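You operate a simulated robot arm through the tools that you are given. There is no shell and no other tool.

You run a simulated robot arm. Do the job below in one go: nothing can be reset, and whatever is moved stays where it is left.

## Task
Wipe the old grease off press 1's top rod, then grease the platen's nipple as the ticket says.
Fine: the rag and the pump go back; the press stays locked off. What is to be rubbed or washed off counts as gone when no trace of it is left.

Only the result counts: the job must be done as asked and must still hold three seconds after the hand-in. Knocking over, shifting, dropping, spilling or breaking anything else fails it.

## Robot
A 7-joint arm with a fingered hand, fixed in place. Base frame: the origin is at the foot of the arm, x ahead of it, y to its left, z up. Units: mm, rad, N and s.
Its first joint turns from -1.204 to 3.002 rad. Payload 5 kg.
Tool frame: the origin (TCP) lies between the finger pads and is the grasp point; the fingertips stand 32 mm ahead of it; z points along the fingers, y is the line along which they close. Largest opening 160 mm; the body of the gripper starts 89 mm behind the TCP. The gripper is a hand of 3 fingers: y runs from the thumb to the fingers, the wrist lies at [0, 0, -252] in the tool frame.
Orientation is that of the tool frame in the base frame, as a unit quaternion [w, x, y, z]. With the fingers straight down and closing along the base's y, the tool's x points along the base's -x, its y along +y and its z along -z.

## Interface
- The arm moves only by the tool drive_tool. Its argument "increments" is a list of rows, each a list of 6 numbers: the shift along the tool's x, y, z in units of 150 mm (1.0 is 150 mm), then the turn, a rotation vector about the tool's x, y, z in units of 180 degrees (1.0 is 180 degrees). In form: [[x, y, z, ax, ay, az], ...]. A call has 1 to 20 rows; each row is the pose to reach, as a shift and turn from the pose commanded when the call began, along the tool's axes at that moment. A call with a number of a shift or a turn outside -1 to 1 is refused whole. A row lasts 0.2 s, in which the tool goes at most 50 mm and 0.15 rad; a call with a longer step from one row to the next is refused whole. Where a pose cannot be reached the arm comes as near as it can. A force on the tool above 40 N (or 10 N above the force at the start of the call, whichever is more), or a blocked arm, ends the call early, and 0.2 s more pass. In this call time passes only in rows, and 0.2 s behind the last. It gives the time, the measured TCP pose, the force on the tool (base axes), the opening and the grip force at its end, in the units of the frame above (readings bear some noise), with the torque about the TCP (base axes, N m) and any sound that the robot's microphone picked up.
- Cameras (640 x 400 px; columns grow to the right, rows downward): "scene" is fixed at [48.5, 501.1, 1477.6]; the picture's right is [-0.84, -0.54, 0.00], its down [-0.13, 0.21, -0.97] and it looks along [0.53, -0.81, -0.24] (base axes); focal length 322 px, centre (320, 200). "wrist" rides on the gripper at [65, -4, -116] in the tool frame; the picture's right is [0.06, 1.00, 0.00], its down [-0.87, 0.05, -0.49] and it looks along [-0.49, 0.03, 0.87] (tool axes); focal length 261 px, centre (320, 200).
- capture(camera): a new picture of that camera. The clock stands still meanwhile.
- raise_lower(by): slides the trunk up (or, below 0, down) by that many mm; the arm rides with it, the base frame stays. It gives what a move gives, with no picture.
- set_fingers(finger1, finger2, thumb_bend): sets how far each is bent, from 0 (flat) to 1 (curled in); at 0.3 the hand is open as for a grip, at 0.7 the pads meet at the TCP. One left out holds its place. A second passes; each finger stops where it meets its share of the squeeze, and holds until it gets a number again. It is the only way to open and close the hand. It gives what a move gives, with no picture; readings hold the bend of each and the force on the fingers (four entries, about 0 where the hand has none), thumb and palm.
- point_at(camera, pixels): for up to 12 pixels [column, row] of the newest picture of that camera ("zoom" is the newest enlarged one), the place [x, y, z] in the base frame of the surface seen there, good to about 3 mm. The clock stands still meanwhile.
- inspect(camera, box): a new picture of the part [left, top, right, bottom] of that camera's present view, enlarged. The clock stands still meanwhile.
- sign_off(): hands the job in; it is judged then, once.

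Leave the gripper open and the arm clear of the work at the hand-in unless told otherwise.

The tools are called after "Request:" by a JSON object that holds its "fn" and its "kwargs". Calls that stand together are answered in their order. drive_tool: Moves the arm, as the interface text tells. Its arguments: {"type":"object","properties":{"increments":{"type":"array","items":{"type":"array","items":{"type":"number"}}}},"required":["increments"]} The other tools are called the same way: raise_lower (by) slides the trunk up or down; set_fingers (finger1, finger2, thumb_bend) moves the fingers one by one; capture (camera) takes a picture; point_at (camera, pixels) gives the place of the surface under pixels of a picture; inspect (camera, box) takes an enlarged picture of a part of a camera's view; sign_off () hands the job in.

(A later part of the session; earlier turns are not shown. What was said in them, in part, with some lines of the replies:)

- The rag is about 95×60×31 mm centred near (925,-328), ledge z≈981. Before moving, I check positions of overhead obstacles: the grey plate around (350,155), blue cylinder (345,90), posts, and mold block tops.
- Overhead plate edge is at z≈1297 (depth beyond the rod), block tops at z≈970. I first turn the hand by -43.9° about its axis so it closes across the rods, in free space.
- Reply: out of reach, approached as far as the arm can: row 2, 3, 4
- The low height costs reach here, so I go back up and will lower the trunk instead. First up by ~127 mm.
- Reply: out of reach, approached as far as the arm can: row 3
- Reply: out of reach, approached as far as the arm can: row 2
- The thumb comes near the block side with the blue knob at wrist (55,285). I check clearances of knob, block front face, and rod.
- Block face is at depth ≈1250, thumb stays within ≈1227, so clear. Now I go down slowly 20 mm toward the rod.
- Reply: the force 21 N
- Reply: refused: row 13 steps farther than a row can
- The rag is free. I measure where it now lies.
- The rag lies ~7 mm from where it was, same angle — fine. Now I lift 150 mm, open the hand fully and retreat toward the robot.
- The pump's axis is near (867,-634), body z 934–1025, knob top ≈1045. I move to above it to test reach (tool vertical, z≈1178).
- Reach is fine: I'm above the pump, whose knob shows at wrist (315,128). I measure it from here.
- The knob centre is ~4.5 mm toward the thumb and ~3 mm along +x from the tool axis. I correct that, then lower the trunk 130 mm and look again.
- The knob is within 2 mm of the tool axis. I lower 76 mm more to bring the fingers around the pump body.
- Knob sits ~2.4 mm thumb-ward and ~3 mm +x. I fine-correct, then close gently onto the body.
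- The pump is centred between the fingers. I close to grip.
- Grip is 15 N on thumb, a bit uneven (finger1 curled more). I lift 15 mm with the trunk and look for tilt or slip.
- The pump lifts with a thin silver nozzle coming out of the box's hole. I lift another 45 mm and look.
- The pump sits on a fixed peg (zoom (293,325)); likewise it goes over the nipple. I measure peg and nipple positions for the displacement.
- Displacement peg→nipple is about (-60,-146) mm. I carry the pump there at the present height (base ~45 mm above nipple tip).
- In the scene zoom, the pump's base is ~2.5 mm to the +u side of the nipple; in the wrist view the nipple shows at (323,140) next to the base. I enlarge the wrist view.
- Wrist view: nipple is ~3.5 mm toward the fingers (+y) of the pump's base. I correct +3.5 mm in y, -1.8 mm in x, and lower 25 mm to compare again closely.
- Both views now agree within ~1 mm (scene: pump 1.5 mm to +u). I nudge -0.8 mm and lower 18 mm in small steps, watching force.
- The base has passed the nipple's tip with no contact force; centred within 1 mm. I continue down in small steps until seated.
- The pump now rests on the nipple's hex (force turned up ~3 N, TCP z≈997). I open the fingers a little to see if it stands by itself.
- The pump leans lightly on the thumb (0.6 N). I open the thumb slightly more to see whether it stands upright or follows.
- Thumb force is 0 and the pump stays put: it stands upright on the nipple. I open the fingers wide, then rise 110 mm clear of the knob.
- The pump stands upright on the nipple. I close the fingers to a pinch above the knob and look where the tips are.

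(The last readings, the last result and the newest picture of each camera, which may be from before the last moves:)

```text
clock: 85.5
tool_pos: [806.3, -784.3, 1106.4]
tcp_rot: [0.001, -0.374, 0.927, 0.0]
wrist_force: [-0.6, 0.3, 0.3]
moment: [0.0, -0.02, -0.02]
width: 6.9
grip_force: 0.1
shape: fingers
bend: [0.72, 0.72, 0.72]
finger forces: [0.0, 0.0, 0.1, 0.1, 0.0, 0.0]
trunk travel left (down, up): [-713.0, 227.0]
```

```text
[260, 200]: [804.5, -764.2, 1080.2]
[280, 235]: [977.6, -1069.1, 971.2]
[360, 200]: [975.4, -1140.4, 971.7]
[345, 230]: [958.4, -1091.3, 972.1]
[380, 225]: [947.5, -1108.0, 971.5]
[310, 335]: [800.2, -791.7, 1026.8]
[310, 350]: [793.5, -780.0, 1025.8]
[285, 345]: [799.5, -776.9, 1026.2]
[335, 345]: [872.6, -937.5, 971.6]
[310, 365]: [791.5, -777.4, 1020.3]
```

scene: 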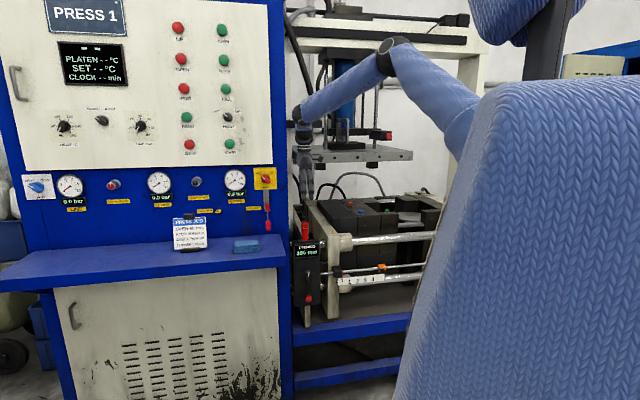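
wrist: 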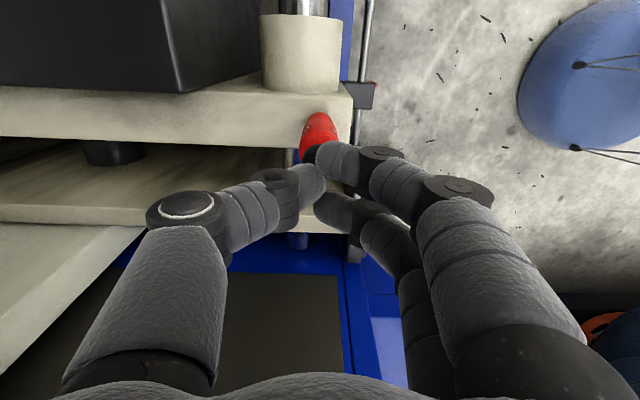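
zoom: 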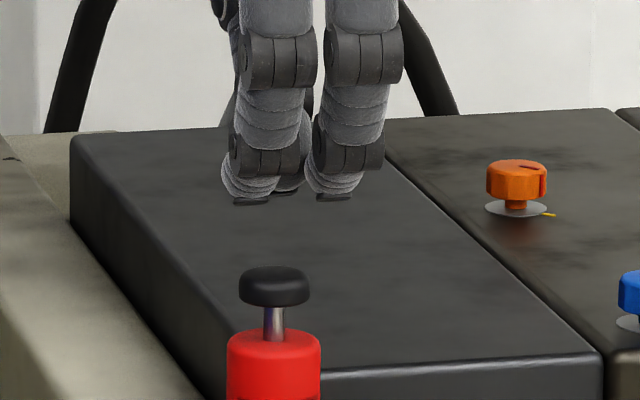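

Tips sit ~29 mm ahead of the TCP, about 3 mm to the +u side of the knob. I shift -3 mm in x and lower 22 mm to just above the knob.

Request:
{"fn": "drive_tool", "kwargs": {"increments": [[-0.02, 0, 0, 0, 0, 0]]}}

Request:
{"fn": "raise_lower", "kwargs": {"by": -22}}

Request:
{"fn": "inspect", "kwargs": {"camera": "scene", "box": [320, 195, 352, 225]}}

Request:
{"fn": "inspect", "kwargs": {"camera": "wrist", "box": [260, 110, 388, 230]}}

```text
clock: 85.9
tool_pos: [808.8, -781.1, 1106.9]
tcp_rot: [0.001, -0.375, 0.927, 0.001]
wrist_force: [0.3, 0.6, 0.2]
moment: [-0.01, 0.01, 0.02]
width: 6.7
grip_force: 0.1
shape: fingers
bend: [0.72, 0.72, 0.72]
finger forces: [0.0, 0.0, 0.0, 0.0, 0.1, 0.1]
trunk travel left (down, up): [-713.0, 227.0]
```

```text
clock: 86.5
tool_pos: [806.6, -780.5, 1086.1]
tcp_rot: [0.001, -0.374, 0.927, 0.0]
wrist_force: [0.3, 1.0, 0.0]
moment: [0.01, 0.01, 0.03]
width: 6.4
grip_force: 0.1
shape: fingers
bend: [0.72, 0.72, 0.72]
finger forces: [0.0, 0.1, 0.0, 0.0, 0.1, 0.0]
trunk travel left (down, up): [-691.0, 249.0]
```

```text
13.33 times, centred on (336, 210) of scene
```

zoom: 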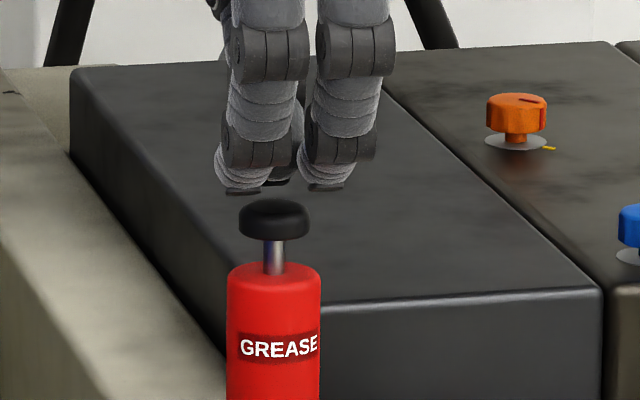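

```text
3.33 times, centred on (324, 170) of wrist
```

zoom: 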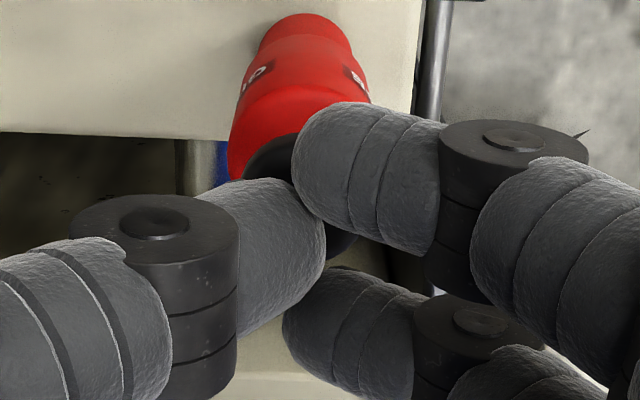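

The tips are centred over the knob, ~9 mm above. I press down slowly in 2 mm steps.

Request:
{"fn": "drive_tool", "kwargs": {"increments": [[0, 0, 0.03, 0, 0, 0], [0, 0, 0.05, 0, 0, 0], [0, 0, 0.065, 0, 0, 0], [0, 0, 0.08, 0, 0, 0]]}}

Request:
{"fn": "inspect", "kwargs": {"camera": "scene", "box": [320, 195, 352, 225]}}

```text
clock: 87.5
tool_pos: [808.2, -782.0, 1074.1]
tcp_rot: [0.001, -0.373, 0.928, -0.001]
wrist_force: [0.1, -1.3, 5.4]
moment: [-0.08, -0.06, 0.01]
width: 6.5
grip_force: 3.6
shape: fingers
bend: [0.72, 0.72, 0.72]
finger forces: [0.0, 0.0, 0.0, 0.1, 6.3, 0.0]
trunk travel left (down, up): [-691.0, 249.0]
```

```text
13.33 times, centred on (336, 210) of scene
```

zoom: 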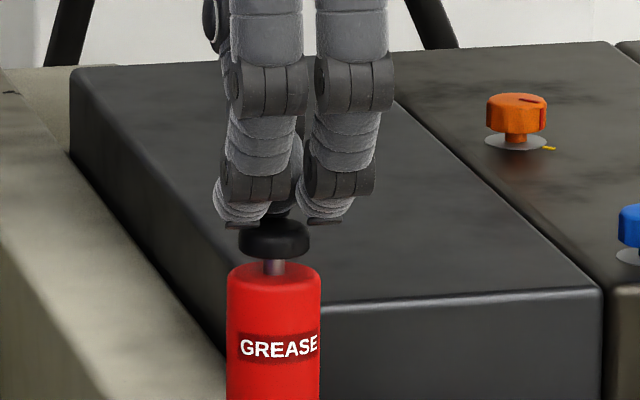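

The knob is going down under the thumb (6 N), already a few mm depressed. I press further in small steps to the end of its stroke.

Request:
{"fn": "drive_tool", "kwargs": {"increments": [[0, 0, 0.015, 0, 0, 0], [0, 0, 0.03, 0, 0, 0], [0, 0, 0.04, 0, 0, 0]]}}

Request:
{"fn": "inspect", "kwargs": {"camera": "scene", "box": [320, 195, 352, 225]}}

```text
clock: 88.3
tool_pos: [808.9, -781.1, 1067.6]
tcp_rot: [0.001, -0.373, 0.928, 0.001]
wrist_force: [0.1, -1.8, 6.8]
moment: [-0.09, -0.08, -0.03]
width: 6.4
grip_force: 3.9
shape: fingers
bend: [0.72, 0.72, 0.72]
finger forces: [0.1, 0.1, 0.1, 0.1, 8.2, 0.1]
trunk travel left (down, up): [-691.0, 249.0]
```

```text
13.33 times, centred on (336, 210) of scene
```

zoom: 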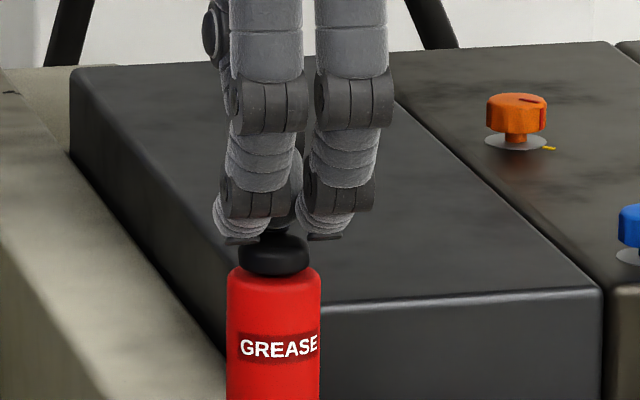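

The knob is nearly on the body. I press a little further to make sure of the full stroke.

Request:
{"fn": "drive_tool", "kwargs": {"increments": [[0, 0, 0.01, 0, 0, 0], [0, 0, 0.02, 0, 0, 0]]}}

Request:
{"fn": "inspect", "kwargs": {"camera": "scene", "box": [320, 195, 352, 225]}}

```text
clock: 89.0
tool_pos: [807.9, -782.3, 1065.9]
tcp_rot: [0.002, -0.374, 0.928, 0.0]
wrist_force: [2.1, -3.2, 14.0]
moment: [-0.17, -0.13, 0.0]
width: 6.2
grip_force: 7.2
shape: fingers
bend: [0.72, 0.72, 0.72]
finger forces: [0.1, 0.0, 0.0, 0.0, 14.4, 0.0]
trunk travel left (down, up): [-691.0, 249.0]
```

```text
13.33 times, centred on (336, 210) of scene
```

zoom: 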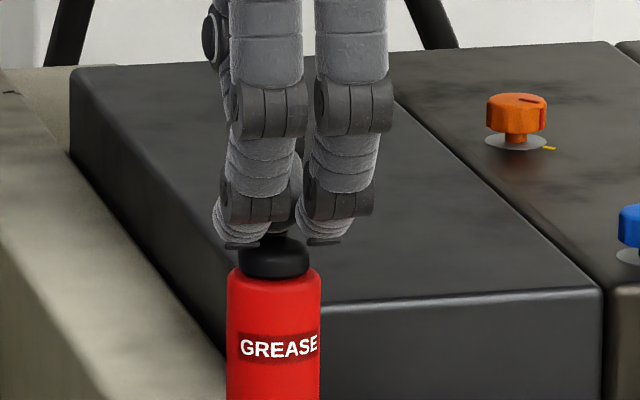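

Force jumped to 14 N: end of stroke – shot 1. I release upward 20 mm and look at the knob and nipple.

Request:
{"fn": "drive_tool", "kwargs": {"increments": [[0, 0, -0.03, 0, 0, 0], [0, 0, -0.06, 0, 0, 0], [0, 0, -0.1, 0, 0, 0], [0, 0, -0.135, 0, 0, 0]]}}

Request:
{"fn": "inspect", "kwargs": {"camera": "scene", "box": [313, 195, 353, 240]}}

```text
clock: 90.0
tool_pos: [807.5, -782.7, 1084.7]
tcp_rot: [0.001, -0.374, 0.928, 0.001]
wrist_force: [-0.6, 0.0, -0.2]
moment: [0.02, 0.02, -0.01]
width: 6.5
grip_force: 0.1
shape: fingers
bend: [0.72, 0.72, 0.72]
finger forces: [0.0, 0.1, 0.0, 0.0, 0.0, 0.0]
trunk travel left (down, up): [-691.0, 249.0]
```

```text
8.89 times, centred on (333, 218) of scene
```

zoom: 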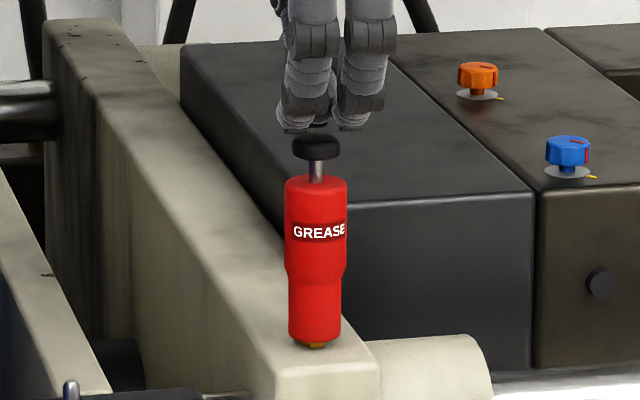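

The knob sprang back and the pump stands straight. Shot 2: press the same 20 mm down.

Request:
{"fn": "drive_tool", "kwargs": {"increments": [[0, 0, 0.04, 0, 0, 0], [0, 0, 0.07, 0, 0, 0], [0, 0, 0.1, 0, 0, 0], [0, 0, 0.12, 0, 0, 0], [0, 0, 0.135, 0, 0, 0]]}}

Request:
{"fn": "inspect", "kwargs": {"camera": "scene", "box": [320, 195, 352, 225]}}

```text
clock: 91.2
tool_pos: [808.5, -783.3, 1065.5]
tcp_rot: [0.001, -0.373, 0.928, 0.001]
wrist_force: [1.7, -3.0, 12.4]
moment: [-0.17, -0.09, -0.01]
width: 5.9
grip_force: 6.7
shape: fingers
bend: [0.72, 0.72, 0.72]
finger forces: [0.1, 0.1, 0.1, 0.0, 13.8, 0.0]
trunk travel left (down, up): [-691.0, 249.0]
```

```text
13.33 times, centred on (336, 210) of scene
```

zoom: 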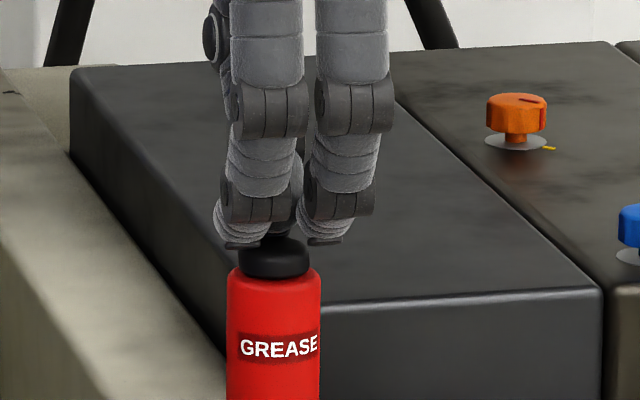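

Shot 2 bottomed (12–14 N). I release upward fully.

Request:
{"fn": "drive_tool", "kwargs": {"increments": [[0, 0, -0.03, 0, 0, 0], [0, 0, -0.06, 0, 0, 0], [0, 0, -0.1, 0, 0, 0], [0, 0, -0.135, 0, 0, 0]]}}

Request:
{"fn": "inspect", "kwargs": {"camera": "scene", "box": [313, 195, 353, 240]}}

```text
clock: 92.2
tool_pos: [807.8, -782.8, 1083.2]
tcp_rot: [0.0, -0.374, 0.928, 0.0]
wrist_force: [0.0, -0.5, -0.7]
moment: [0.0, -0.02, 0.03]
width: 6.5
grip_force: 0.1
shape: fingers
bend: [0.72, 0.72, 0.72]
finger forces: [0.0, 0.0, 0.0, 0.1, 0.0, 0.0]
trunk travel left (down, up): [-691.0, 249.0]
```

```text
8.89 times, centred on (333, 218) of scene
```

zoom: 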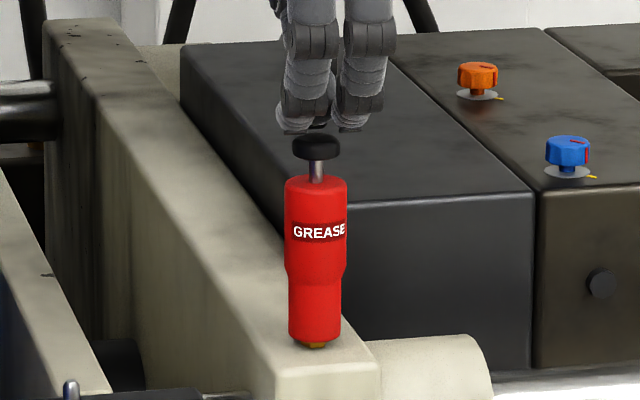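

The knob is back up, pump still straight. Shot 3: press again the same way.

Request:
{"fn": "drive_tool", "kwargs": {"increments": [[0, 0, 0.04, 0, 0, 0], [0, 0, 0.07, 0, 0, 0], [0, 0, 0.1, 0, 0, 0], [0, 0, 0.12, 0, 0, 0], [0, 0, 0.135, 0, 0, 0]]}}

Request:
{"fn": "inspect", "kwargs": {"camera": "scene", "box": [320, 195, 352, 225]}}

```text
clock: 93.3
tool_pos: [807.1, -781.5, 1066.4]
tcp_rot: [0.002, -0.374, 0.927, -0.001]
wrist_force: [1.8, -2.4, 9.8]
moment: [-0.19, -0.08, 0.02]
width: 6.4
grip_force: 5.4
shape: fingers
bend: [0.72, 0.72, 0.72]
finger forces: [0.0, 0.0, 0.0, 0.0, 11.4, 0.1]
trunk travel left (down, up): [-691.0, 249.0]
```

```text
13.33 times, centred on (336, 210) of scene
```

zoom: 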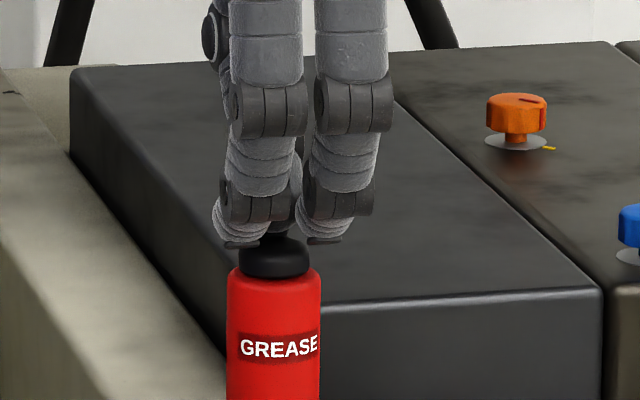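

Force 11 N, a bit less than before; I press 1 mm more without releasing to be sure it's fully bottomed, then release.

Request:
{"fn": "drive_tool", "kwargs": {"increments": [[0, 0, 0.008, 0, 0, 0]]}}

Request:
{"fn": "drive_tool", "kwargs": {"increments": [[0, 0, -0.03, 0, 0, 0], [0, 0, -0.06, 0, 0, 0], [0, 0, -0.1, 0, 0, 0], [0, 0, -0.14, 0, 0, 0]]}}

Request:
{"fn": "inspect", "kwargs": {"camera": "scene", "box": [313, 195, 353, 240]}}

Request:
{"fn": "capture", "kwargs": {"camera": "scene"}}

```text
clock: 93.8
tool_pos: [808.6, -782.1, 1066.1]
tcp_rot: [0.002, -0.373, 0.928, 0.001]
wrist_force: [4.6, -3.7, 16.6]
moment: [-0.17, -0.18, 0.02]
width: 5.9
grip_force: 8.6
shape: fingers
bend: [0.72, 0.72, 0.72]
finger forces: [0.0, 0.1, 0.1, 0.0, 17.1, 0.0]
trunk travel left (down, up): [-691.0, 249.0]
```

```text
clock: 94.8
tool_pos: [808.8, -782.6, 1084.0]
tcp_rot: [0.001, -0.373, 0.928, 0.001]
wrist_force: [-0.4, -0.4, -0.3]
moment: [0.0, 0.01, -0.01]
width: 6.2
grip_force: 0.0
shape: fingers
bend: [0.72, 0.72, 0.72]
finger forces: [0.1, 0.0, 0.0, 0.0, 0.0, 0.0]
trunk travel left (down, up): [-691.0, 249.0]
```

```text
8.89 times, centred on (333, 218) of scene
```

zoom: 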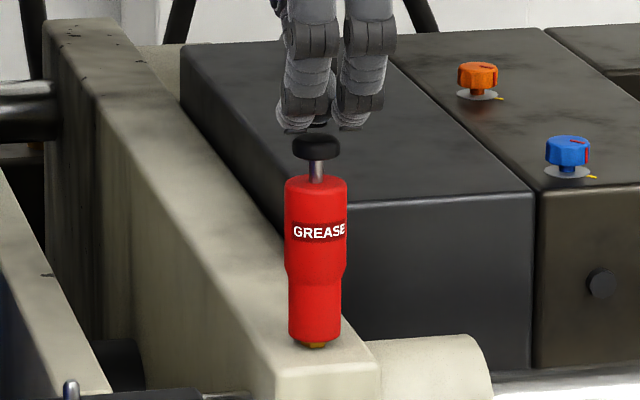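

```text
taken
```

scene: 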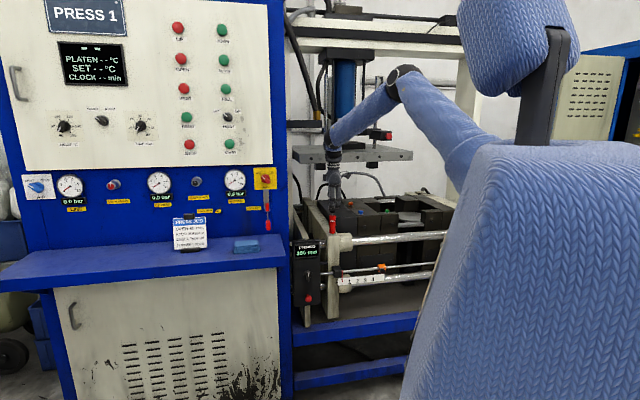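

Three full shots are given. Now I bring the pump back: rise 35 mm, open the hand, and check the pump is on the tool axis.

Request:
{"fn": "raise_lower", "kwargs": {"by": 35}}

Request:
{"fn": "set_fingers", "kwargs": {"finger1": 0.3, "finger2": 0.3, "thumb_bend": 0.3}}

Request:
{"fn": "capture", "kwargs": {"camera": "wrist"}}

Request:
{"fn": "inspect", "kwargs": {"camera": "wrist", "box": [280, 100, 360, 200]}}

```text
clock: 95.5
tool_pos: [809.0, -782.3, 1117.5]
tcp_rot: [0.001, -0.374, 0.928, 0.001]
wrist_force: [0.2, 0.3, 0.3]
moment: [-0.01, 0.0, -0.01]
width: 6.1
grip_force: 0.1
shape: fingers
bend: [0.72, 0.72, 0.72]
finger forces: [0.0, 0.0, 0.0, 0.1, 0.0, 0.0]
trunk travel left (down, up): [-726.0, 214.0]
```

```text
clock: 96.5
tool_pos: [808.3, -781.5, 1119.3]
tcp_rot: [0.001, -0.374, 0.928, 0.0]
wrist_force: [0.8, 0.2, 0.2]
moment: [0.0, 0.02, -0.02]
width: 167.5
grip_force: 0.1
shape: fingers
bend: [0.3, 0.3, 0.3]
finger forces: [0.0, 0.1, 0.0, 0.0, 0.1, 0.0]
trunk travel left (down, up): [-726.0, 214.0]
```

```text
taken
```

wrist: 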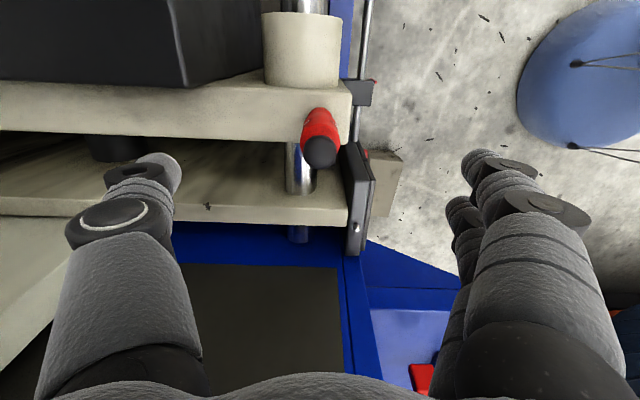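

```text
4.00 times, centred on (320, 150) of wrist
```

zoom: 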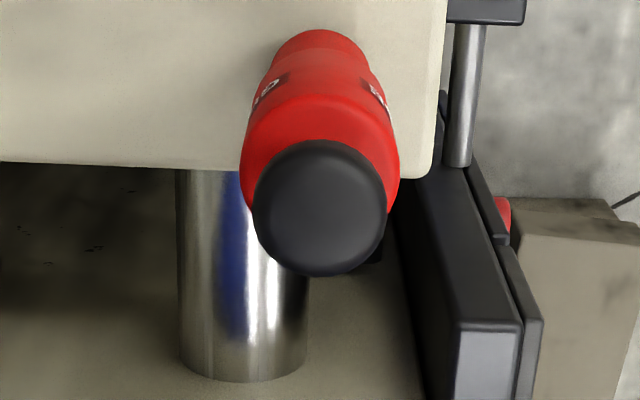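

The knob is on the tool axis within ~1.5 mm. I lower 121 mm around the pump.

Request:
{"fn": "raise_lower", "kwargs": {"by": -60}}

Request:
{"fn": "raise_lower", "kwargs": {"by": -61}}

Request:
{"fn": "capture", "kwargs": {"camera": "wrist"}}

Request:
{"fn": "inspect", "kwargs": {"camera": "scene", "box": [309, 190, 357, 240]}}

```text
clock: 97.5
tool_pos: [808.6, -782.2, 1060.4]
tcp_rot: [0.001, -0.374, 0.927, 0.0]
wrist_force: [-0.7, 0.5, 0.8]
moment: [-0.02, 0.01, 0.02]
width: 167.9
grip_force: 0.0
shape: fingers
bend: [0.3, 0.3, 0.3]
finger forces: [0.1, 0.0, 0.0, 0.1, 0.1, 0.1]
trunk travel left (down, up): [-666.0, 274.0]
```

```text
clock: 98.5
tool_pos: [809.0, -782.5, 999.1]
tcp_rot: [0.0, -0.374, 0.927, 0.001]
wrist_force: [0.1, -0.1, 1.1]
moment: [0.0, -0.03, 0.0]
width: 167.5
grip_force: 0.1
shape: fingers
bend: [0.3, 0.3, 0.3]
finger forces: [0.1, 0.0, 0.0, 0.0, 0.0, 0.0]
trunk travel left (down, up): [-605.0, 335.0]
```

```text
taken
```

wrist: 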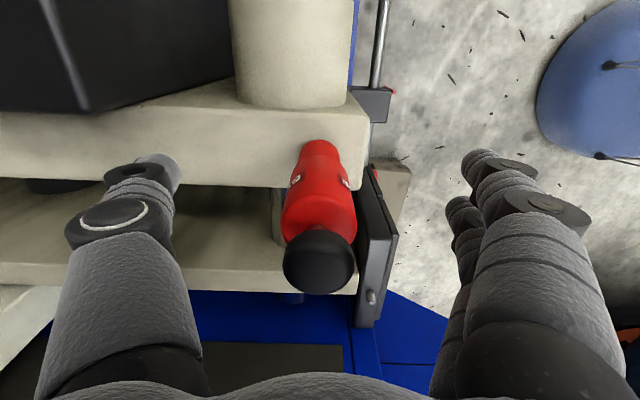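

```text
8.00 times, centred on (333, 215) of scene
```

zoom: 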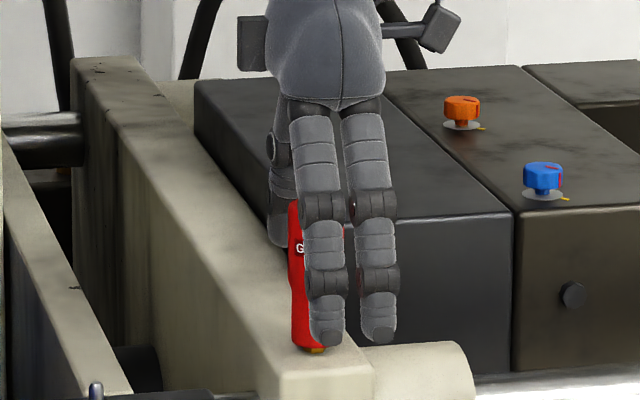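

The pump is ~2 mm to +x of the axis. I shift 2 mm and close to a grip.

Request:
{"fn": "drive_tool", "kwargs": {"increments": [[0.014, 0, 0, 0, 0, 0]]}}

Request:
{"fn": "set_fingers", "kwargs": {"finger1": 0.6, "finger2": 0.6, "thumb_bend": 0.6}}

Request:
{"fn": "set_fingers", "kwargs": {"finger1": 0.72, "finger2": 0.72, "thumb_bend": 0.72}}

Request:
{"fn": "capture", "kwargs": {"camera": "wrist"}}

Request:
{"fn": "inspect", "kwargs": {"camera": "scene", "box": [317, 205, 349, 239]}}

```text
clock: 99.0
tool_pos: [807.6, -783.3, 999.0]
tcp_rot: [0.001, -0.374, 0.928, 0.0]
wrist_force: [0.8, -0.3, -1.1]
moment: [-0.02, -0.02, -0.01]
width: 167.4
grip_force: 0.1
shape: fingers
bend: [0.3, 0.3, 0.3]
finger forces: [0.1, 0.1, 0.0, 0.1, 0.1, 0.1]
trunk travel left (down, up): [-605.0, 335.0]
```

```text
clock: 100.0
tool_pos: [807.7, -782.7, 998.2]
tcp_rot: [0.001, -0.374, 0.928, 0.001]
wrist_force: [-0.2, -0.4, -1.0]
moment: [0.01, 0.01, 0.02]
width: 48.4
grip_force: 0.1
shape: fingers
bend: [0.6, 0.6, 0.6]
finger forces: [0.0, 0.1, 0.0, 0.1, 0.0, 0.1]
trunk travel left (down, up): [-605.0, 335.0]
```

```text
clock: 101.0
tool_pos: [808.2, -783.2, 997.2]
tcp_rot: [0.001, -0.374, 0.927, 0.001]
wrist_force: [1.1, -0.3, -3.4]
moment: [0.0, -0.08, 0.02]
width: 29.6
grip_force: 15.4
shape: fingers
bend: [0.69, 0.66, 0.66]
finger forces: [6.1, 8.2, 0.0, 0.0, 15.7, 0.0]
trunk travel left (down, up): [-605.0, 335.0]
```

```text
taken
```

wrist: 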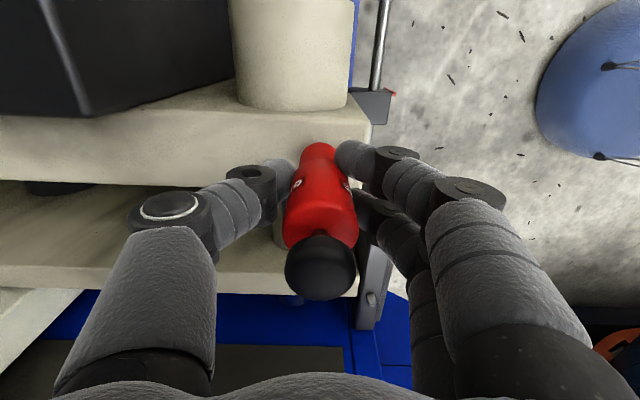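

```text
11.76 times, centred on (333, 222) of scene
```

zoom: 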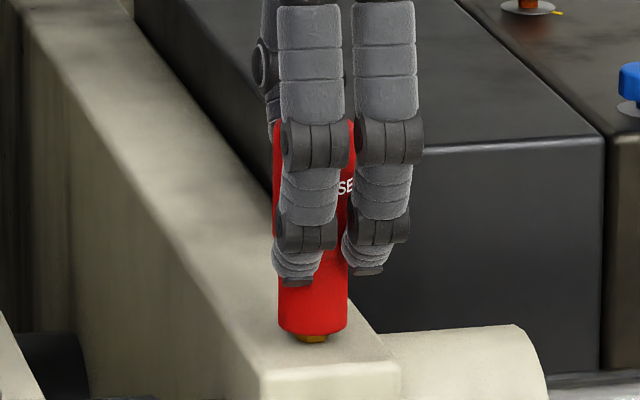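

Firm grip again (6/8/16 N), pump on the axis. I lift 60 mm.

Request:
{"fn": "raise_lower", "kwargs": {"by": 60}}

Request:
{"fn": "inspect", "kwargs": {"camera": "scene", "box": [309, 190, 357, 240]}}

Request:
{"fn": "inspect", "kwargs": {"camera": "scene", "box": [321, 225, 345, 240]}}

```text
clock: 102.0
tool_pos: [807.8, -784.0, 1057.7]
tcp_rot: [0.001, -0.374, 0.927, 0.0]
wrist_force: [0.0, 0.0, -2.0]
moment: [0.01, 0.03, 0.01]
width: 29.4
grip_force: 15.8
shape: fingers
bend: [0.69, 0.66, 0.66]
finger forces: [6.9, 8.7, 0.0, 0.0, 15.9, 0.0]
trunk travel left (down, up): [-665.0, 275.0]
```

```text
8.00 times, centred on (333, 215) of scene
```

zoom: 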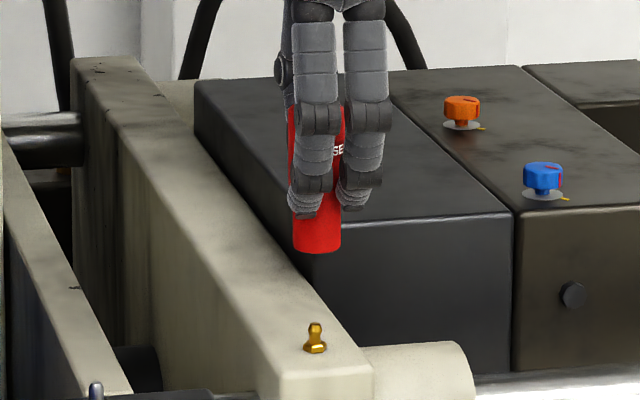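

```text
16.00 times, centred on (333, 232) of scene
```

zoom: 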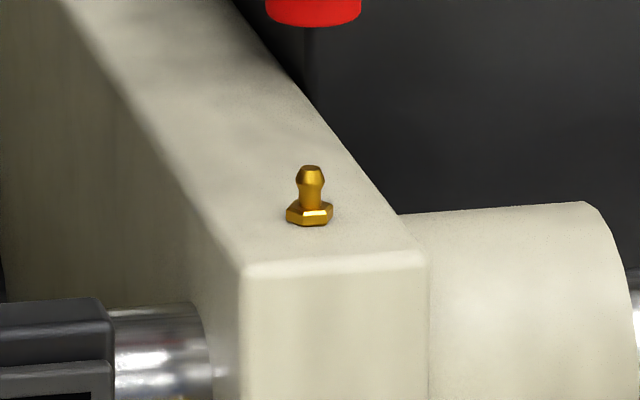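

Pump lifted clear; nipple clean. I carry it back above the peg.

Request:
{"fn": "drive_tool", "kwargs": {"increments": [[-0.22, 0.1, 0, 0, 0, 0], [-0.44, 0.19, 0, 0, 0, 0], [-0.66, 0.285, 0, 0, 0, 0], [-0.86, 0.37, 0, 0, 0, 0], [-0.95, 0.407, 0, 0, 0, 0]]}}

Request:
{"fn": "raise_lower", "kwargs": {"by": -30}}

Request:
{"fn": "inspect", "kwargs": {"camera": "scene", "box": [293, 220, 325, 244]}}

Request:
{"fn": "inspect", "kwargs": {"camera": "wrist", "box": [280, 110, 376, 170]}}

```text
clock: 103.2
tool_pos: [869.1, -640.8, 1058.8]
tcp_rot: [0.0, -0.374, 0.928, 0.0]
wrist_force: [-0.8, 1.0, -1.4]
moment: [-0.01, 0.01, -0.02]
width: 29.6
grip_force: 15.8
shape: fingers
bend: [0.69, 0.66, 0.66]
finger forces: [7.0, 8.7, 0.0, 0.0, 15.8, 0.1]
trunk travel left (down, up): [-665.0, 275.0]
```

```text
clock: 103.9
tool_pos: [868.2, -641.2, 1028.4]
tcp_rot: [0.001, -0.374, 0.928, 0.0]
wrist_force: [0.5, -0.1, -0.3]
moment: [0.01, 0.02, 0.0]
width: 29.5
grip_force: 16.2
shape: fingers
bend: [0.69, 0.66, 0.66]
finger forces: [6.9, 8.7, 0.0, 0.0, 15.8, 0.1]
trunk travel left (down, up): [-635.0, 305.0]
```

```text
16.00 times, centred on (309, 232) of scene
```

zoom: 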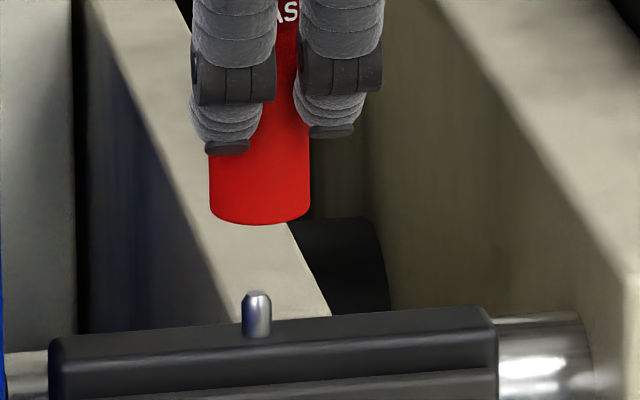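

```text
6.67 times, centred on (328, 140) of wrist
```

zoom: 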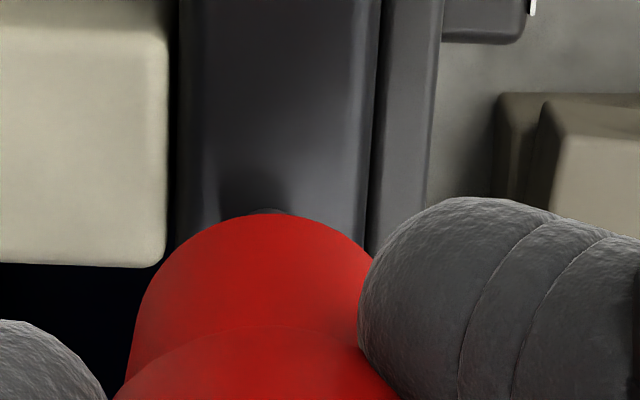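

Scene view: base within ~1 mm of the peg. I zoom the wrist view on the base's edge to check the other axis.

Request:
{"fn": "inspect", "kwargs": {"camera": "wrist", "box": [296, 130, 344, 160]}}

```text
13.33 times, centred on (320, 145) of wrist
```

zoom: 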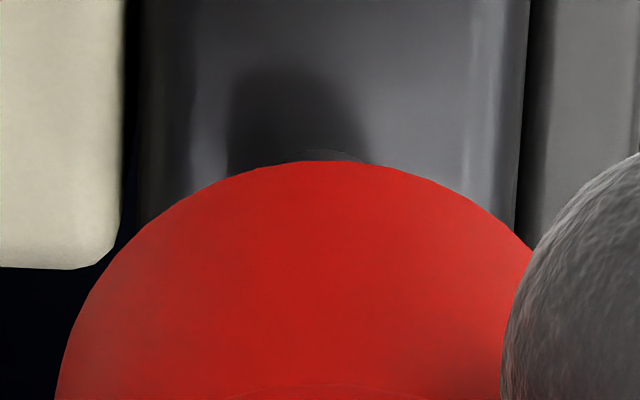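

Aligned within ~1 mm in both axes. I lower over the peg in small steps.

Request:
{"fn": "drive_tool", "kwargs": {"increments": [[-0.004, 0.004, 0.04, 0, 0, 0], [-0.004, 0.004, 0.08, 0, 0, 0], [-0.004, 0.004, 0.12, 0, 0, 0], [-0.004, 0.004, 0.15, 0, 0, 0], [-0.004, 0.004, 0.17, 0, 0, 0], [-0.004, 0.004, 0.19, 0, 0, 0]]}}

Request:
{"fn": "inspect", "kwargs": {"camera": "scene", "box": [293, 220, 325, 244]}}

```text
clock: 105.3
tool_pos: [868.2, -641.3, 999.2]
tcp_rot: [0.001, -0.373, 0.928, 0.0]
wrist_force: [-0.2, 0.4, -0.9]
moment: [-0.02, 0.01, -0.01]
width: 29.6
grip_force: 15.5
shape: fingers
bend: [0.69, 0.66, 0.66]
finger forces: [7.1, 8.7, 0.1, 0.1, 15.8, 0.0]
trunk travel left (down, up): [-635.0, 305.0]
```

```text
16.00 times, centred on (309, 232) of scene
```

zoom: 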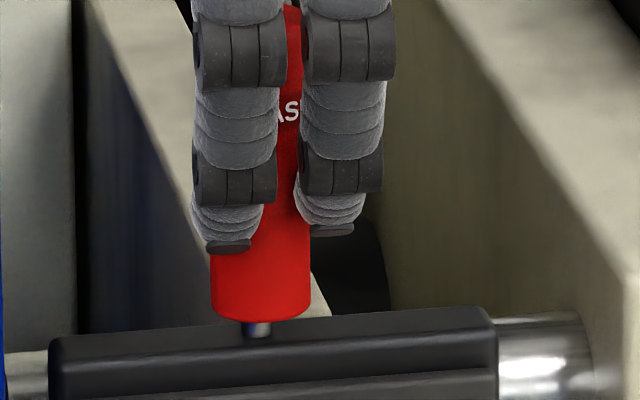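

The peg is inside the pump's base, no side force. I lower the last millimetres.

Request:
{"fn": "drive_tool", "kwargs": {"increments": [[0, 0, 0.014, 0, 0, 0], [0, 0, 0.028, 0, 0, 0], [0, 0, 0.036, 0, 0, 0]]}}

Request:
{"fn": "inspect", "kwargs": {"camera": "scene", "box": [293, 220, 325, 244]}}

```text
clock: 106.1
tool_pos: [869.4, -640.9, 995.2]
tcp_rot: [0.002, -0.374, 0.928, 0.001]
wrist_force: [1.0, -0.4, -1.2]
moment: [-0.01, -0.02, 0.01]
width: 29.6
grip_force: 15.9
shape: fingers
bend: [0.69, 0.66, 0.66]
finger forces: [7.0, 8.7, 0.1, 0.0, 15.9, 0.0]
trunk travel left (down, up): [-635.0, 305.0]
```

```text
16.00 times, centred on (309, 232) of scene
```

zoom: 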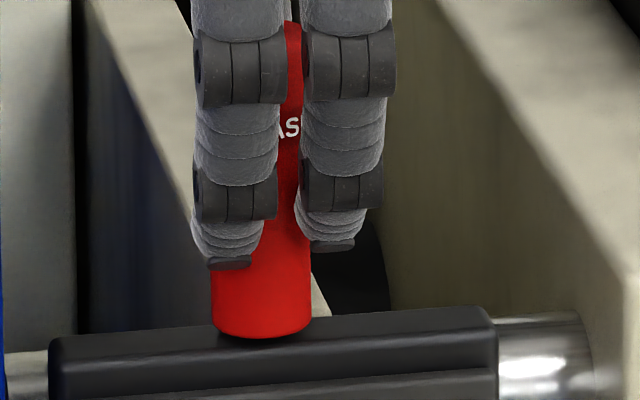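

Nearly at the box top. I lower 1 mm at a time until it touches.

Request:
{"fn": "drive_tool", "kwargs": {"increments": [[0, 0, 0.007, 0, 0, 0]]}}

Request:
{"fn": "drive_tool", "kwargs": {"increments": [[0, 0, 0.007, 0, 0, 0]]}}

```text
clock: 106.5
tool_pos: [869.8, -640.8, 994.2]
tcp_rot: [0.001, -0.374, 0.927, 0.0]
wrist_force: [0.7, 1.0, -1.5]
moment: [0.0, -0.01, 0.01]
width: 29.6
grip_force: 16.2
shape: fingers
bend: [0.69, 0.66, 0.66]
finger forces: [7.0, 8.7, 0.0, 0.0, 15.8, 0.1]
trunk travel left (down, up): [-635.0, 305.0]
```

```text
clock: 106.9
tool_pos: [869.9, -640.3, 992.3]
tcp_rot: [0.001, -0.374, 0.927, 0.0]
wrist_force: [0.5, -0.8, -1.6]
moment: [0.01, -0.02, -0.01]
width: 29.7
grip_force: 16.0
shape: fingers
bend: [0.69, 0.66, 0.66]
finger forces: [7.1, 8.7, 0.1, 0.0, 15.9, 0.0]
trunk travel left (down, up): [-635.0, 305.0]
```

Not touching yet; continue 1 mm steps.

Request:
{"fn": "drive_tool", "kwargs": {"increments": [[0, 0, 0.007, 0, 0, 0]]}}

Request:
{"fn": "drive_tool", "kwargs": {"increments": [[0, 0, 0.007, 0, 0, 0]]}}

Request:
{"fn": "inspect", "kwargs": {"camera": "scene", "box": [293, 220, 325, 244]}}

```text
clock: 107.3
tool_pos: [868.2, -641.0, 991.7]
tcp_rot: [0.001, -0.374, 0.927, 0.0]
wrist_force: [-0.6, 0.4, 1.2]
moment: [0.0, 0.03, -0.04]
width: 29.5
grip_force: 16.1
shape: fingers
bend: [0.69, 0.66, 0.67]
finger forces: [7.5, 9.1, 0.0, 0.0, 15.9, 0.1]
trunk travel left (down, up): [-635.0, 305.0]
```

```text
clock: 107.7
tool_pos: [870.3, -640.4, 991.0]
tcp_rot: [0.003, -0.374, 0.927, 0.0]
wrist_force: [-1.8, -0.4, 6.0]
moment: [-0.04, 0.02, 0.03]
width: 29.5
grip_force: 16.9
shape: fingers
bend: [0.69, 0.67, 0.67]
finger forces: [7.9, 9.3, 0.0, 0.0, 17.4, 0.0]
trunk travel left (down, up): [-635.0, 305.0]
```

```text
16.00 times, centred on (309, 232) of scene
```

zoom: 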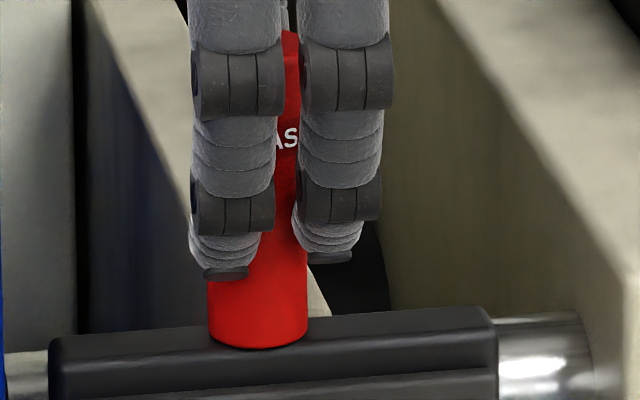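

The pump is seated on the box (force +6 N). I loosen the fingers a little and check it stands.

Request:
{"fn": "set_fingers", "kwargs": {"finger1": 0.6, "finger2": 0.6, "thumb_bend": 0.6}}

Request:
{"fn": "capture", "kwargs": {"camera": "wrist"}}

Request:
{"fn": "inspect", "kwargs": {"camera": "scene", "box": [285, 200, 333, 250]}}

```text
clock: 108.7
tool_pos: [868.8, -640.3, 990.4]
tcp_rot: [0.001, -0.374, 0.927, 0.0]
wrist_force: [-0.6, 0.3, -0.2]
moment: [0.03, -0.01, 0.02]
width: 46.9
grip_force: 0.1
shape: fingers
bend: [0.6, 0.6, 0.6]
finger forces: [0.1, 0.0, 0.0, 0.0, 0.0, 0.0]
trunk travel left (down, up): [-635.0, 305.0]
```

```text
taken
```

wrist: 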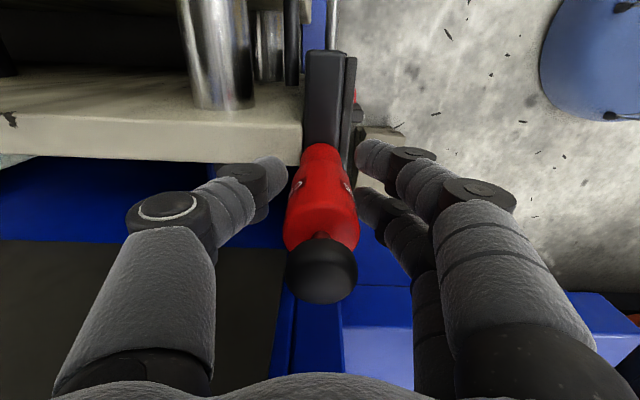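

```text
8.00 times, centred on (309, 225) of scene
```

zoom: 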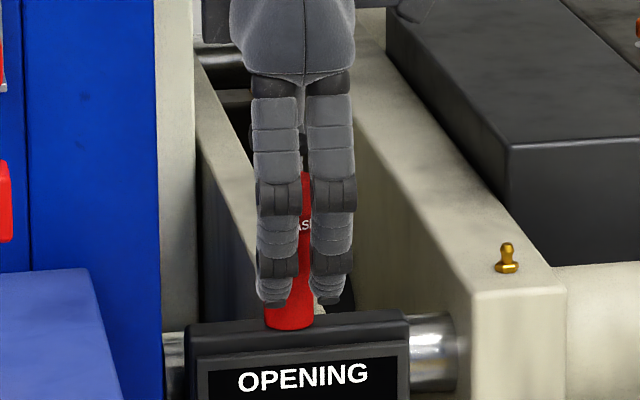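

The pump stands freely on its peg. I open the hand fully and rise 130 mm straight up.

Request:
{"fn": "set_fingers", "kwargs": {"finger1": 0.35, "finger2": 0.35, "thumb_bend": 0.35}}

Request:
{"fn": "raise_lower", "kwargs": {"by": 140}}

Request:
{"fn": "capture", "kwargs": {"camera": "wrist"}}

Request:
{"fn": "capture", "kwargs": {"camera": "scene"}}

Request:
{"fn": "inspect", "kwargs": {"camera": "scene", "box": [285, 200, 349, 250]}}

```text
clock: 109.7
tool_pos: [869.9, -641.1, 990.3]
tcp_rot: [0.001, -0.374, 0.927, 0.0]
wrist_force: [-0.1, 0.5, -0.3]
moment: [0.01, -0.06, -0.01]
width: 147.5
grip_force: 0.0
shape: fingers
bend: [0.35, 0.35, 0.35]
finger forces: [0.0, 0.0, 0.0, 0.1, 0.1, 0.0]
trunk travel left (down, up): [-635.0, 305.0]
```

```text
clock: 111.4
tool_pos: [869.6, -640.2, 1130.9]
tcp_rot: [0.0, -0.373, 0.928, 0.001]
wrist_force: [0.0, -0.1, -0.5]
moment: [0.01, 0.01, 0.02]
width: 147.9
grip_force: 0.0
shape: fingers
bend: [0.35, 0.35, 0.35]
finger forces: [0.0, 0.0, 0.0, 0.0, 0.1, 0.0]
trunk travel left (down, up): [-775.0, 165.0]
```

```text
taken
```

wrist: 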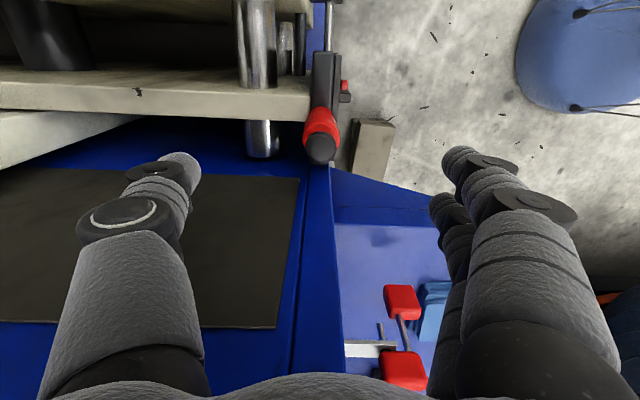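

```text
taken
```

scene: 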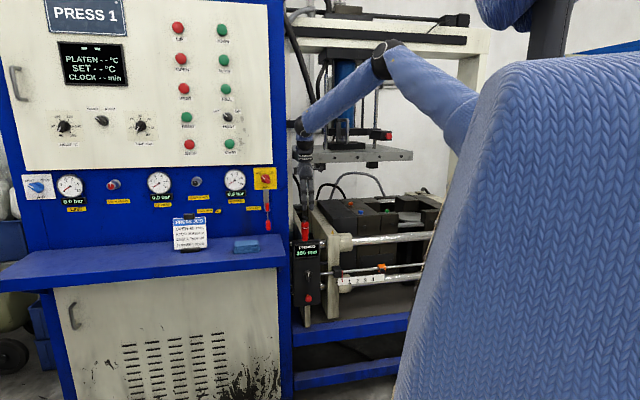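

```text
8.00 times, centred on (317, 225) of scene
```

zoom: 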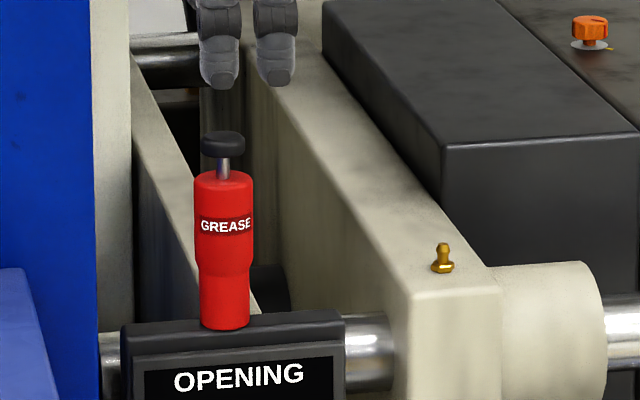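

Pump is back in place. For a last check of the rod without the rag in view, I raise 60 mm and go above the rod as in the first look.

Request:
{"fn": "raise_lower", "kwargs": {"by": 60}}

Request:
{"fn": "drive_tool", "kwargs": {"increments": [[0.25, -0.04, 0, 0, 0, 0], [0.5, -0.08, 0, 0, 0, 0], [0.75, -0.13, 0, 0, 0, 0], [1, -0.18, 0, 0, 0, 0]]}}

Request:
{"fn": "drive_tool", "kwargs": {"increments": [[0.25, -0.04, 0, 0, 0, 0], [0.5, -0.08, 0, 0, 0, 0], [0.75, -0.13, 0, 0, 0, 0], [1, -0.18, 0, 0, 0, 0]]}}

Request:
{"fn": "drive_tool", "kwargs": {"increments": [[0.25, -0.08, 0, 0, 0, 0], [0.5, -0.16, 0, 0, 0, 0]]}}

Request:
{"fn": "capture", "kwargs": {"camera": "wrist"}}

Request:
{"fn": "inspect", "kwargs": {"camera": "wrist", "box": [270, 50, 366, 125]}}

Request:
{"fn": "inspect", "kwargs": {"camera": "wrist", "box": [270, 0, 366, 60]}}

```text
clock: 112.4
tool_pos: [868.9, -641.0, 1189.2]
tcp_rot: [0.001, -0.374, 0.928, 0.0]
wrist_force: [0.1, 0.5, -0.3]
moment: [0.01, 0.03, -0.01]
width: 147.9
grip_force: 0.1
shape: fingers
bend: [0.35, 0.35, 0.35]
finger forces: [0.0, 0.0, 0.0, 0.1, 0.0, 0.0]
trunk travel left (down, up): [-835.0, 105.0]
```

```text
clock: 113.4
tool_pos: [780.1, -764.8, 1189.1]
tcp_rot: [0.001, -0.374, 0.928, 0.0]
wrist_force: [-0.1, -0.8, 0.2]
moment: [-0.01, 0.01, 0.01]
width: 147.8
grip_force: 0.0
shape: fingers
bend: [0.35, 0.35, 0.35]
finger forces: [0.0, 0.0, 0.0, 0.0, 0.0, 0.1]
trunk travel left (down, up): [-835.0, 105.0]
```

```text
clock: 114.4
tool_pos: [689.1, -886.2, 1188.9]
tcp_rot: [0.002, -0.375, 0.927, 0.001]
wrist_force: [0.1, -0.2, -0.1]
moment: [0.05, -0.03, 0.0]
width: 147.7
grip_force: 0.2
shape: fingers
bend: [0.35, 0.35, 0.35]
finger forces: [0.0, 0.0, 0.0, 0.0, 0.0, 0.0]
trunk travel left (down, up): [-835.0, 105.0]
```

```text
clock: 115.0
tool_pos: [653.8, -956.5, 1187.9]
tcp_rot: [0.001, -0.375, 0.927, 0.0]
wrist_force: [0.7, -0.5, 0.7]
moment: [-0.03, 0.03, 0.01]
width: 148.1
grip_force: 0.1
shape: fingers
bend: [0.35, 0.35, 0.35]
finger forces: [0.0, 0.0, 0.1, 0.1, 0.1, 0.0]
trunk travel left (down, up): [-835.0, 105.0]
```

```text
taken
```

wrist: 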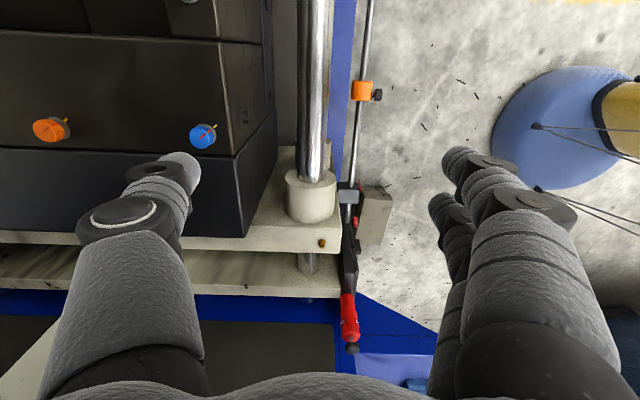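

```text
5.33 times, centred on (318, 88) of wrist
```

zoom: 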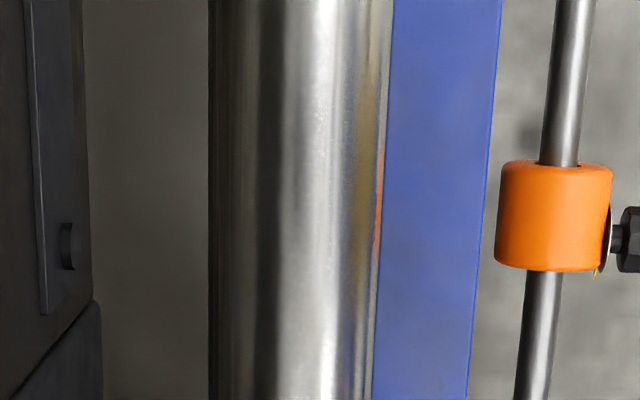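

```text
6.67 times, centred on (318, 30) of wrist
```

zoom: 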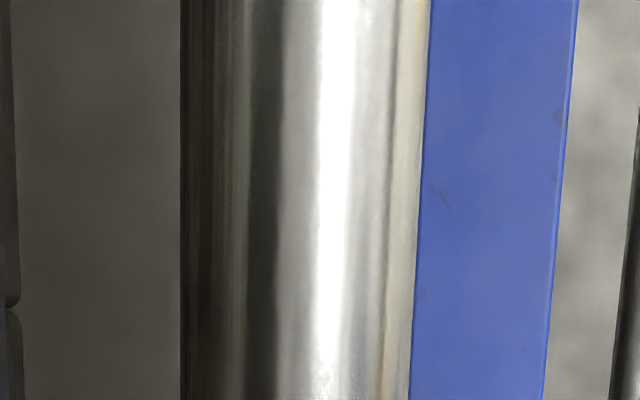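

The rod is clean where the blotch was. I open the hand fully and retreat toward the robot, then take a final look.

Request:
{"fn": "drive_tool", "kwargs": {"increments": [[0, 0.25, 0, 0, 0, 0], [0, 0.5, 0, 0, 0, 0], [0, 0.75, 0, 0, 0, 0], [0, 1, 0, 0, 0, 0]]}}

Request:
{"fn": "drive_tool", "kwargs": {"increments": [[0, 0.25, 0, 0, 0, 0], [0, 0.5, 0, 0, 0, 0], [0, 0.7, 0, 0, 0, 0]]}}

Request:
{"fn": "set_fingers", "kwargs": {"finger1": 0.3, "finger2": 0.3, "thumb_bend": 0.3}}

Request:
{"fn": "capture", "kwargs": {"camera": "scene"}}

Request:
{"fn": "inspect", "kwargs": {"camera": "scene", "box": [160, 160, 340, 280]}}

Request:
{"fn": "inspect", "kwargs": {"camera": "scene", "box": [290, 190, 450, 290]}}

```text
clock: 116.0
tool_pos: [547.9, -847.5, 1190.3]
tcp_rot: [0.001, -0.374, 0.928, 0.0]
wrist_force: [-0.6, 0.6, -0.7]
moment: [-0.03, -0.07, 0.01]
width: 148.2
grip_force: 0.0
shape: fingers
bend: [0.35, 0.35, 0.35]
finger forces: [0.0, 0.0, 0.0, 0.1, 0.1, 0.0]
trunk travel left (down, up): [-835.0, 105.0]
```

```text
clock: 116.8
tool_pos: [477.2, -772.5, 1188.5]
tcp_rot: [0.003, -0.373, 0.928, 0.0]
wrist_force: [0.6, -0.2, 0.3]
moment: [-0.01, -0.01, -0.01]
width: 148.4
grip_force: 0.0
shape: fingers
bend: [0.35, 0.35, 0.35]
finger forces: [0.1, 0.0, 0.1, 0.0, 0.1, 0.0]
trunk travel left (down, up): [-835.0, 105.0]
```

```text
clock: 117.8
tool_pos: [477.3, -771.8, 1189.0]
tcp_rot: [0.001, -0.374, 0.927, 0.001]
wrist_force: [0.6, 1.2, -0.3]
moment: [0.0, 0.03, 0.01]
width: 167.3
grip_force: 0.1
shape: fingers
bend: [0.3, 0.3, 0.3]
finger forces: [0.0, 0.0, 0.0, 0.1, 0.0, 0.0]
trunk travel left (down, up): [-835.0, 105.0]
```

```text
taken
```

scene: 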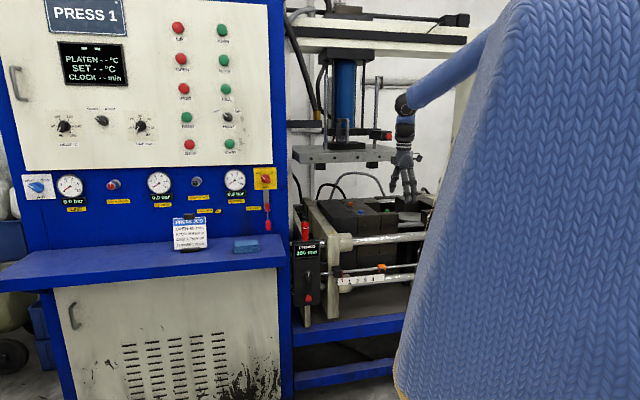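

```text
3.33 times, centred on (250, 220) of scene
```

zoom: 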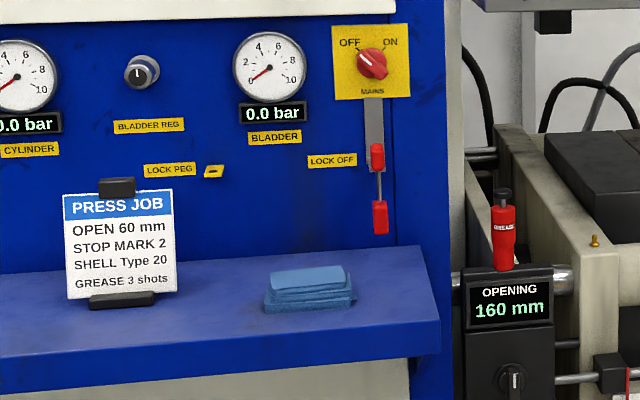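

```text
4.00 times, centred on (370, 240) of scene
```

zoom: 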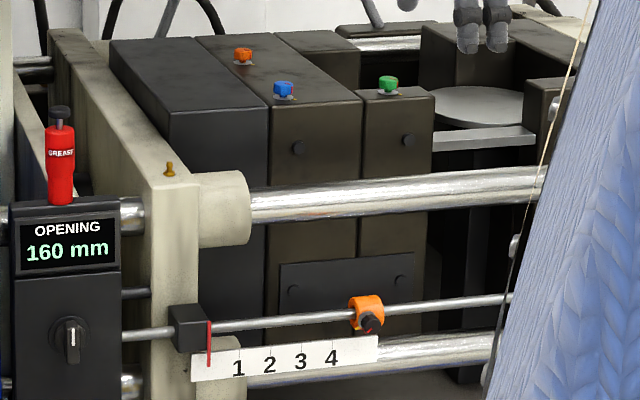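

Everything's in place: rag, pump, mains OFF with lock peg in. One more check: a rear rod is partly visible near scene (385,201); I look whether it bears any grease too.

Request:
{"fn": "inspect", "kwargs": {"camera": "scene", "box": [350, 185, 414, 225]}}

Request:
{"fn": "capture", "kwargs": {"camera": "wrist"}}

```text
10.00 times, centred on (382, 205) of scene
```

zoom: 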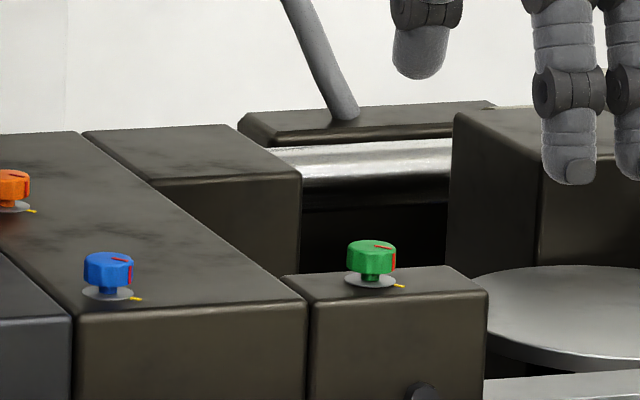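

```text
taken
```

wrist: 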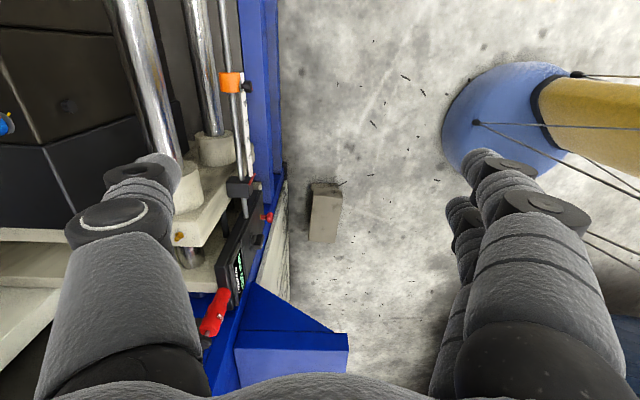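

The visible stretch of the rear rod shows no grease, the front top rod is clean, the rag and pump are back, the mains is off and locked, and the hand is open and clear. I hand in.

Request:
{"fn": "sign_off", "kwargs": {}}

```text
The job is handed in.
```

The job is done and handed in.

- **Top rod:** I wiped the old grease off press 1's front top rod with the rag in two passes. In close-up afterwards I saw no trace left. I couldn't see the underside of the rod.
- **Greasing:** I set the pump on the platen's nipple and gave it 3 full strokes, as the ticket says. Each one reached the end of its travel and sprang back. Nothing on the press shows the shots being counted, so I'm going by the strokes.
- **Rag and pump:** the pump is back on its peg. The rag is back on the ledge, about 7 mm from where it was.
- **Lock-off:** I didn't touch the lock-off. In the last pictures the mains switch is still off with its lock peg in.

The hand is open and the arm is clear of the press.
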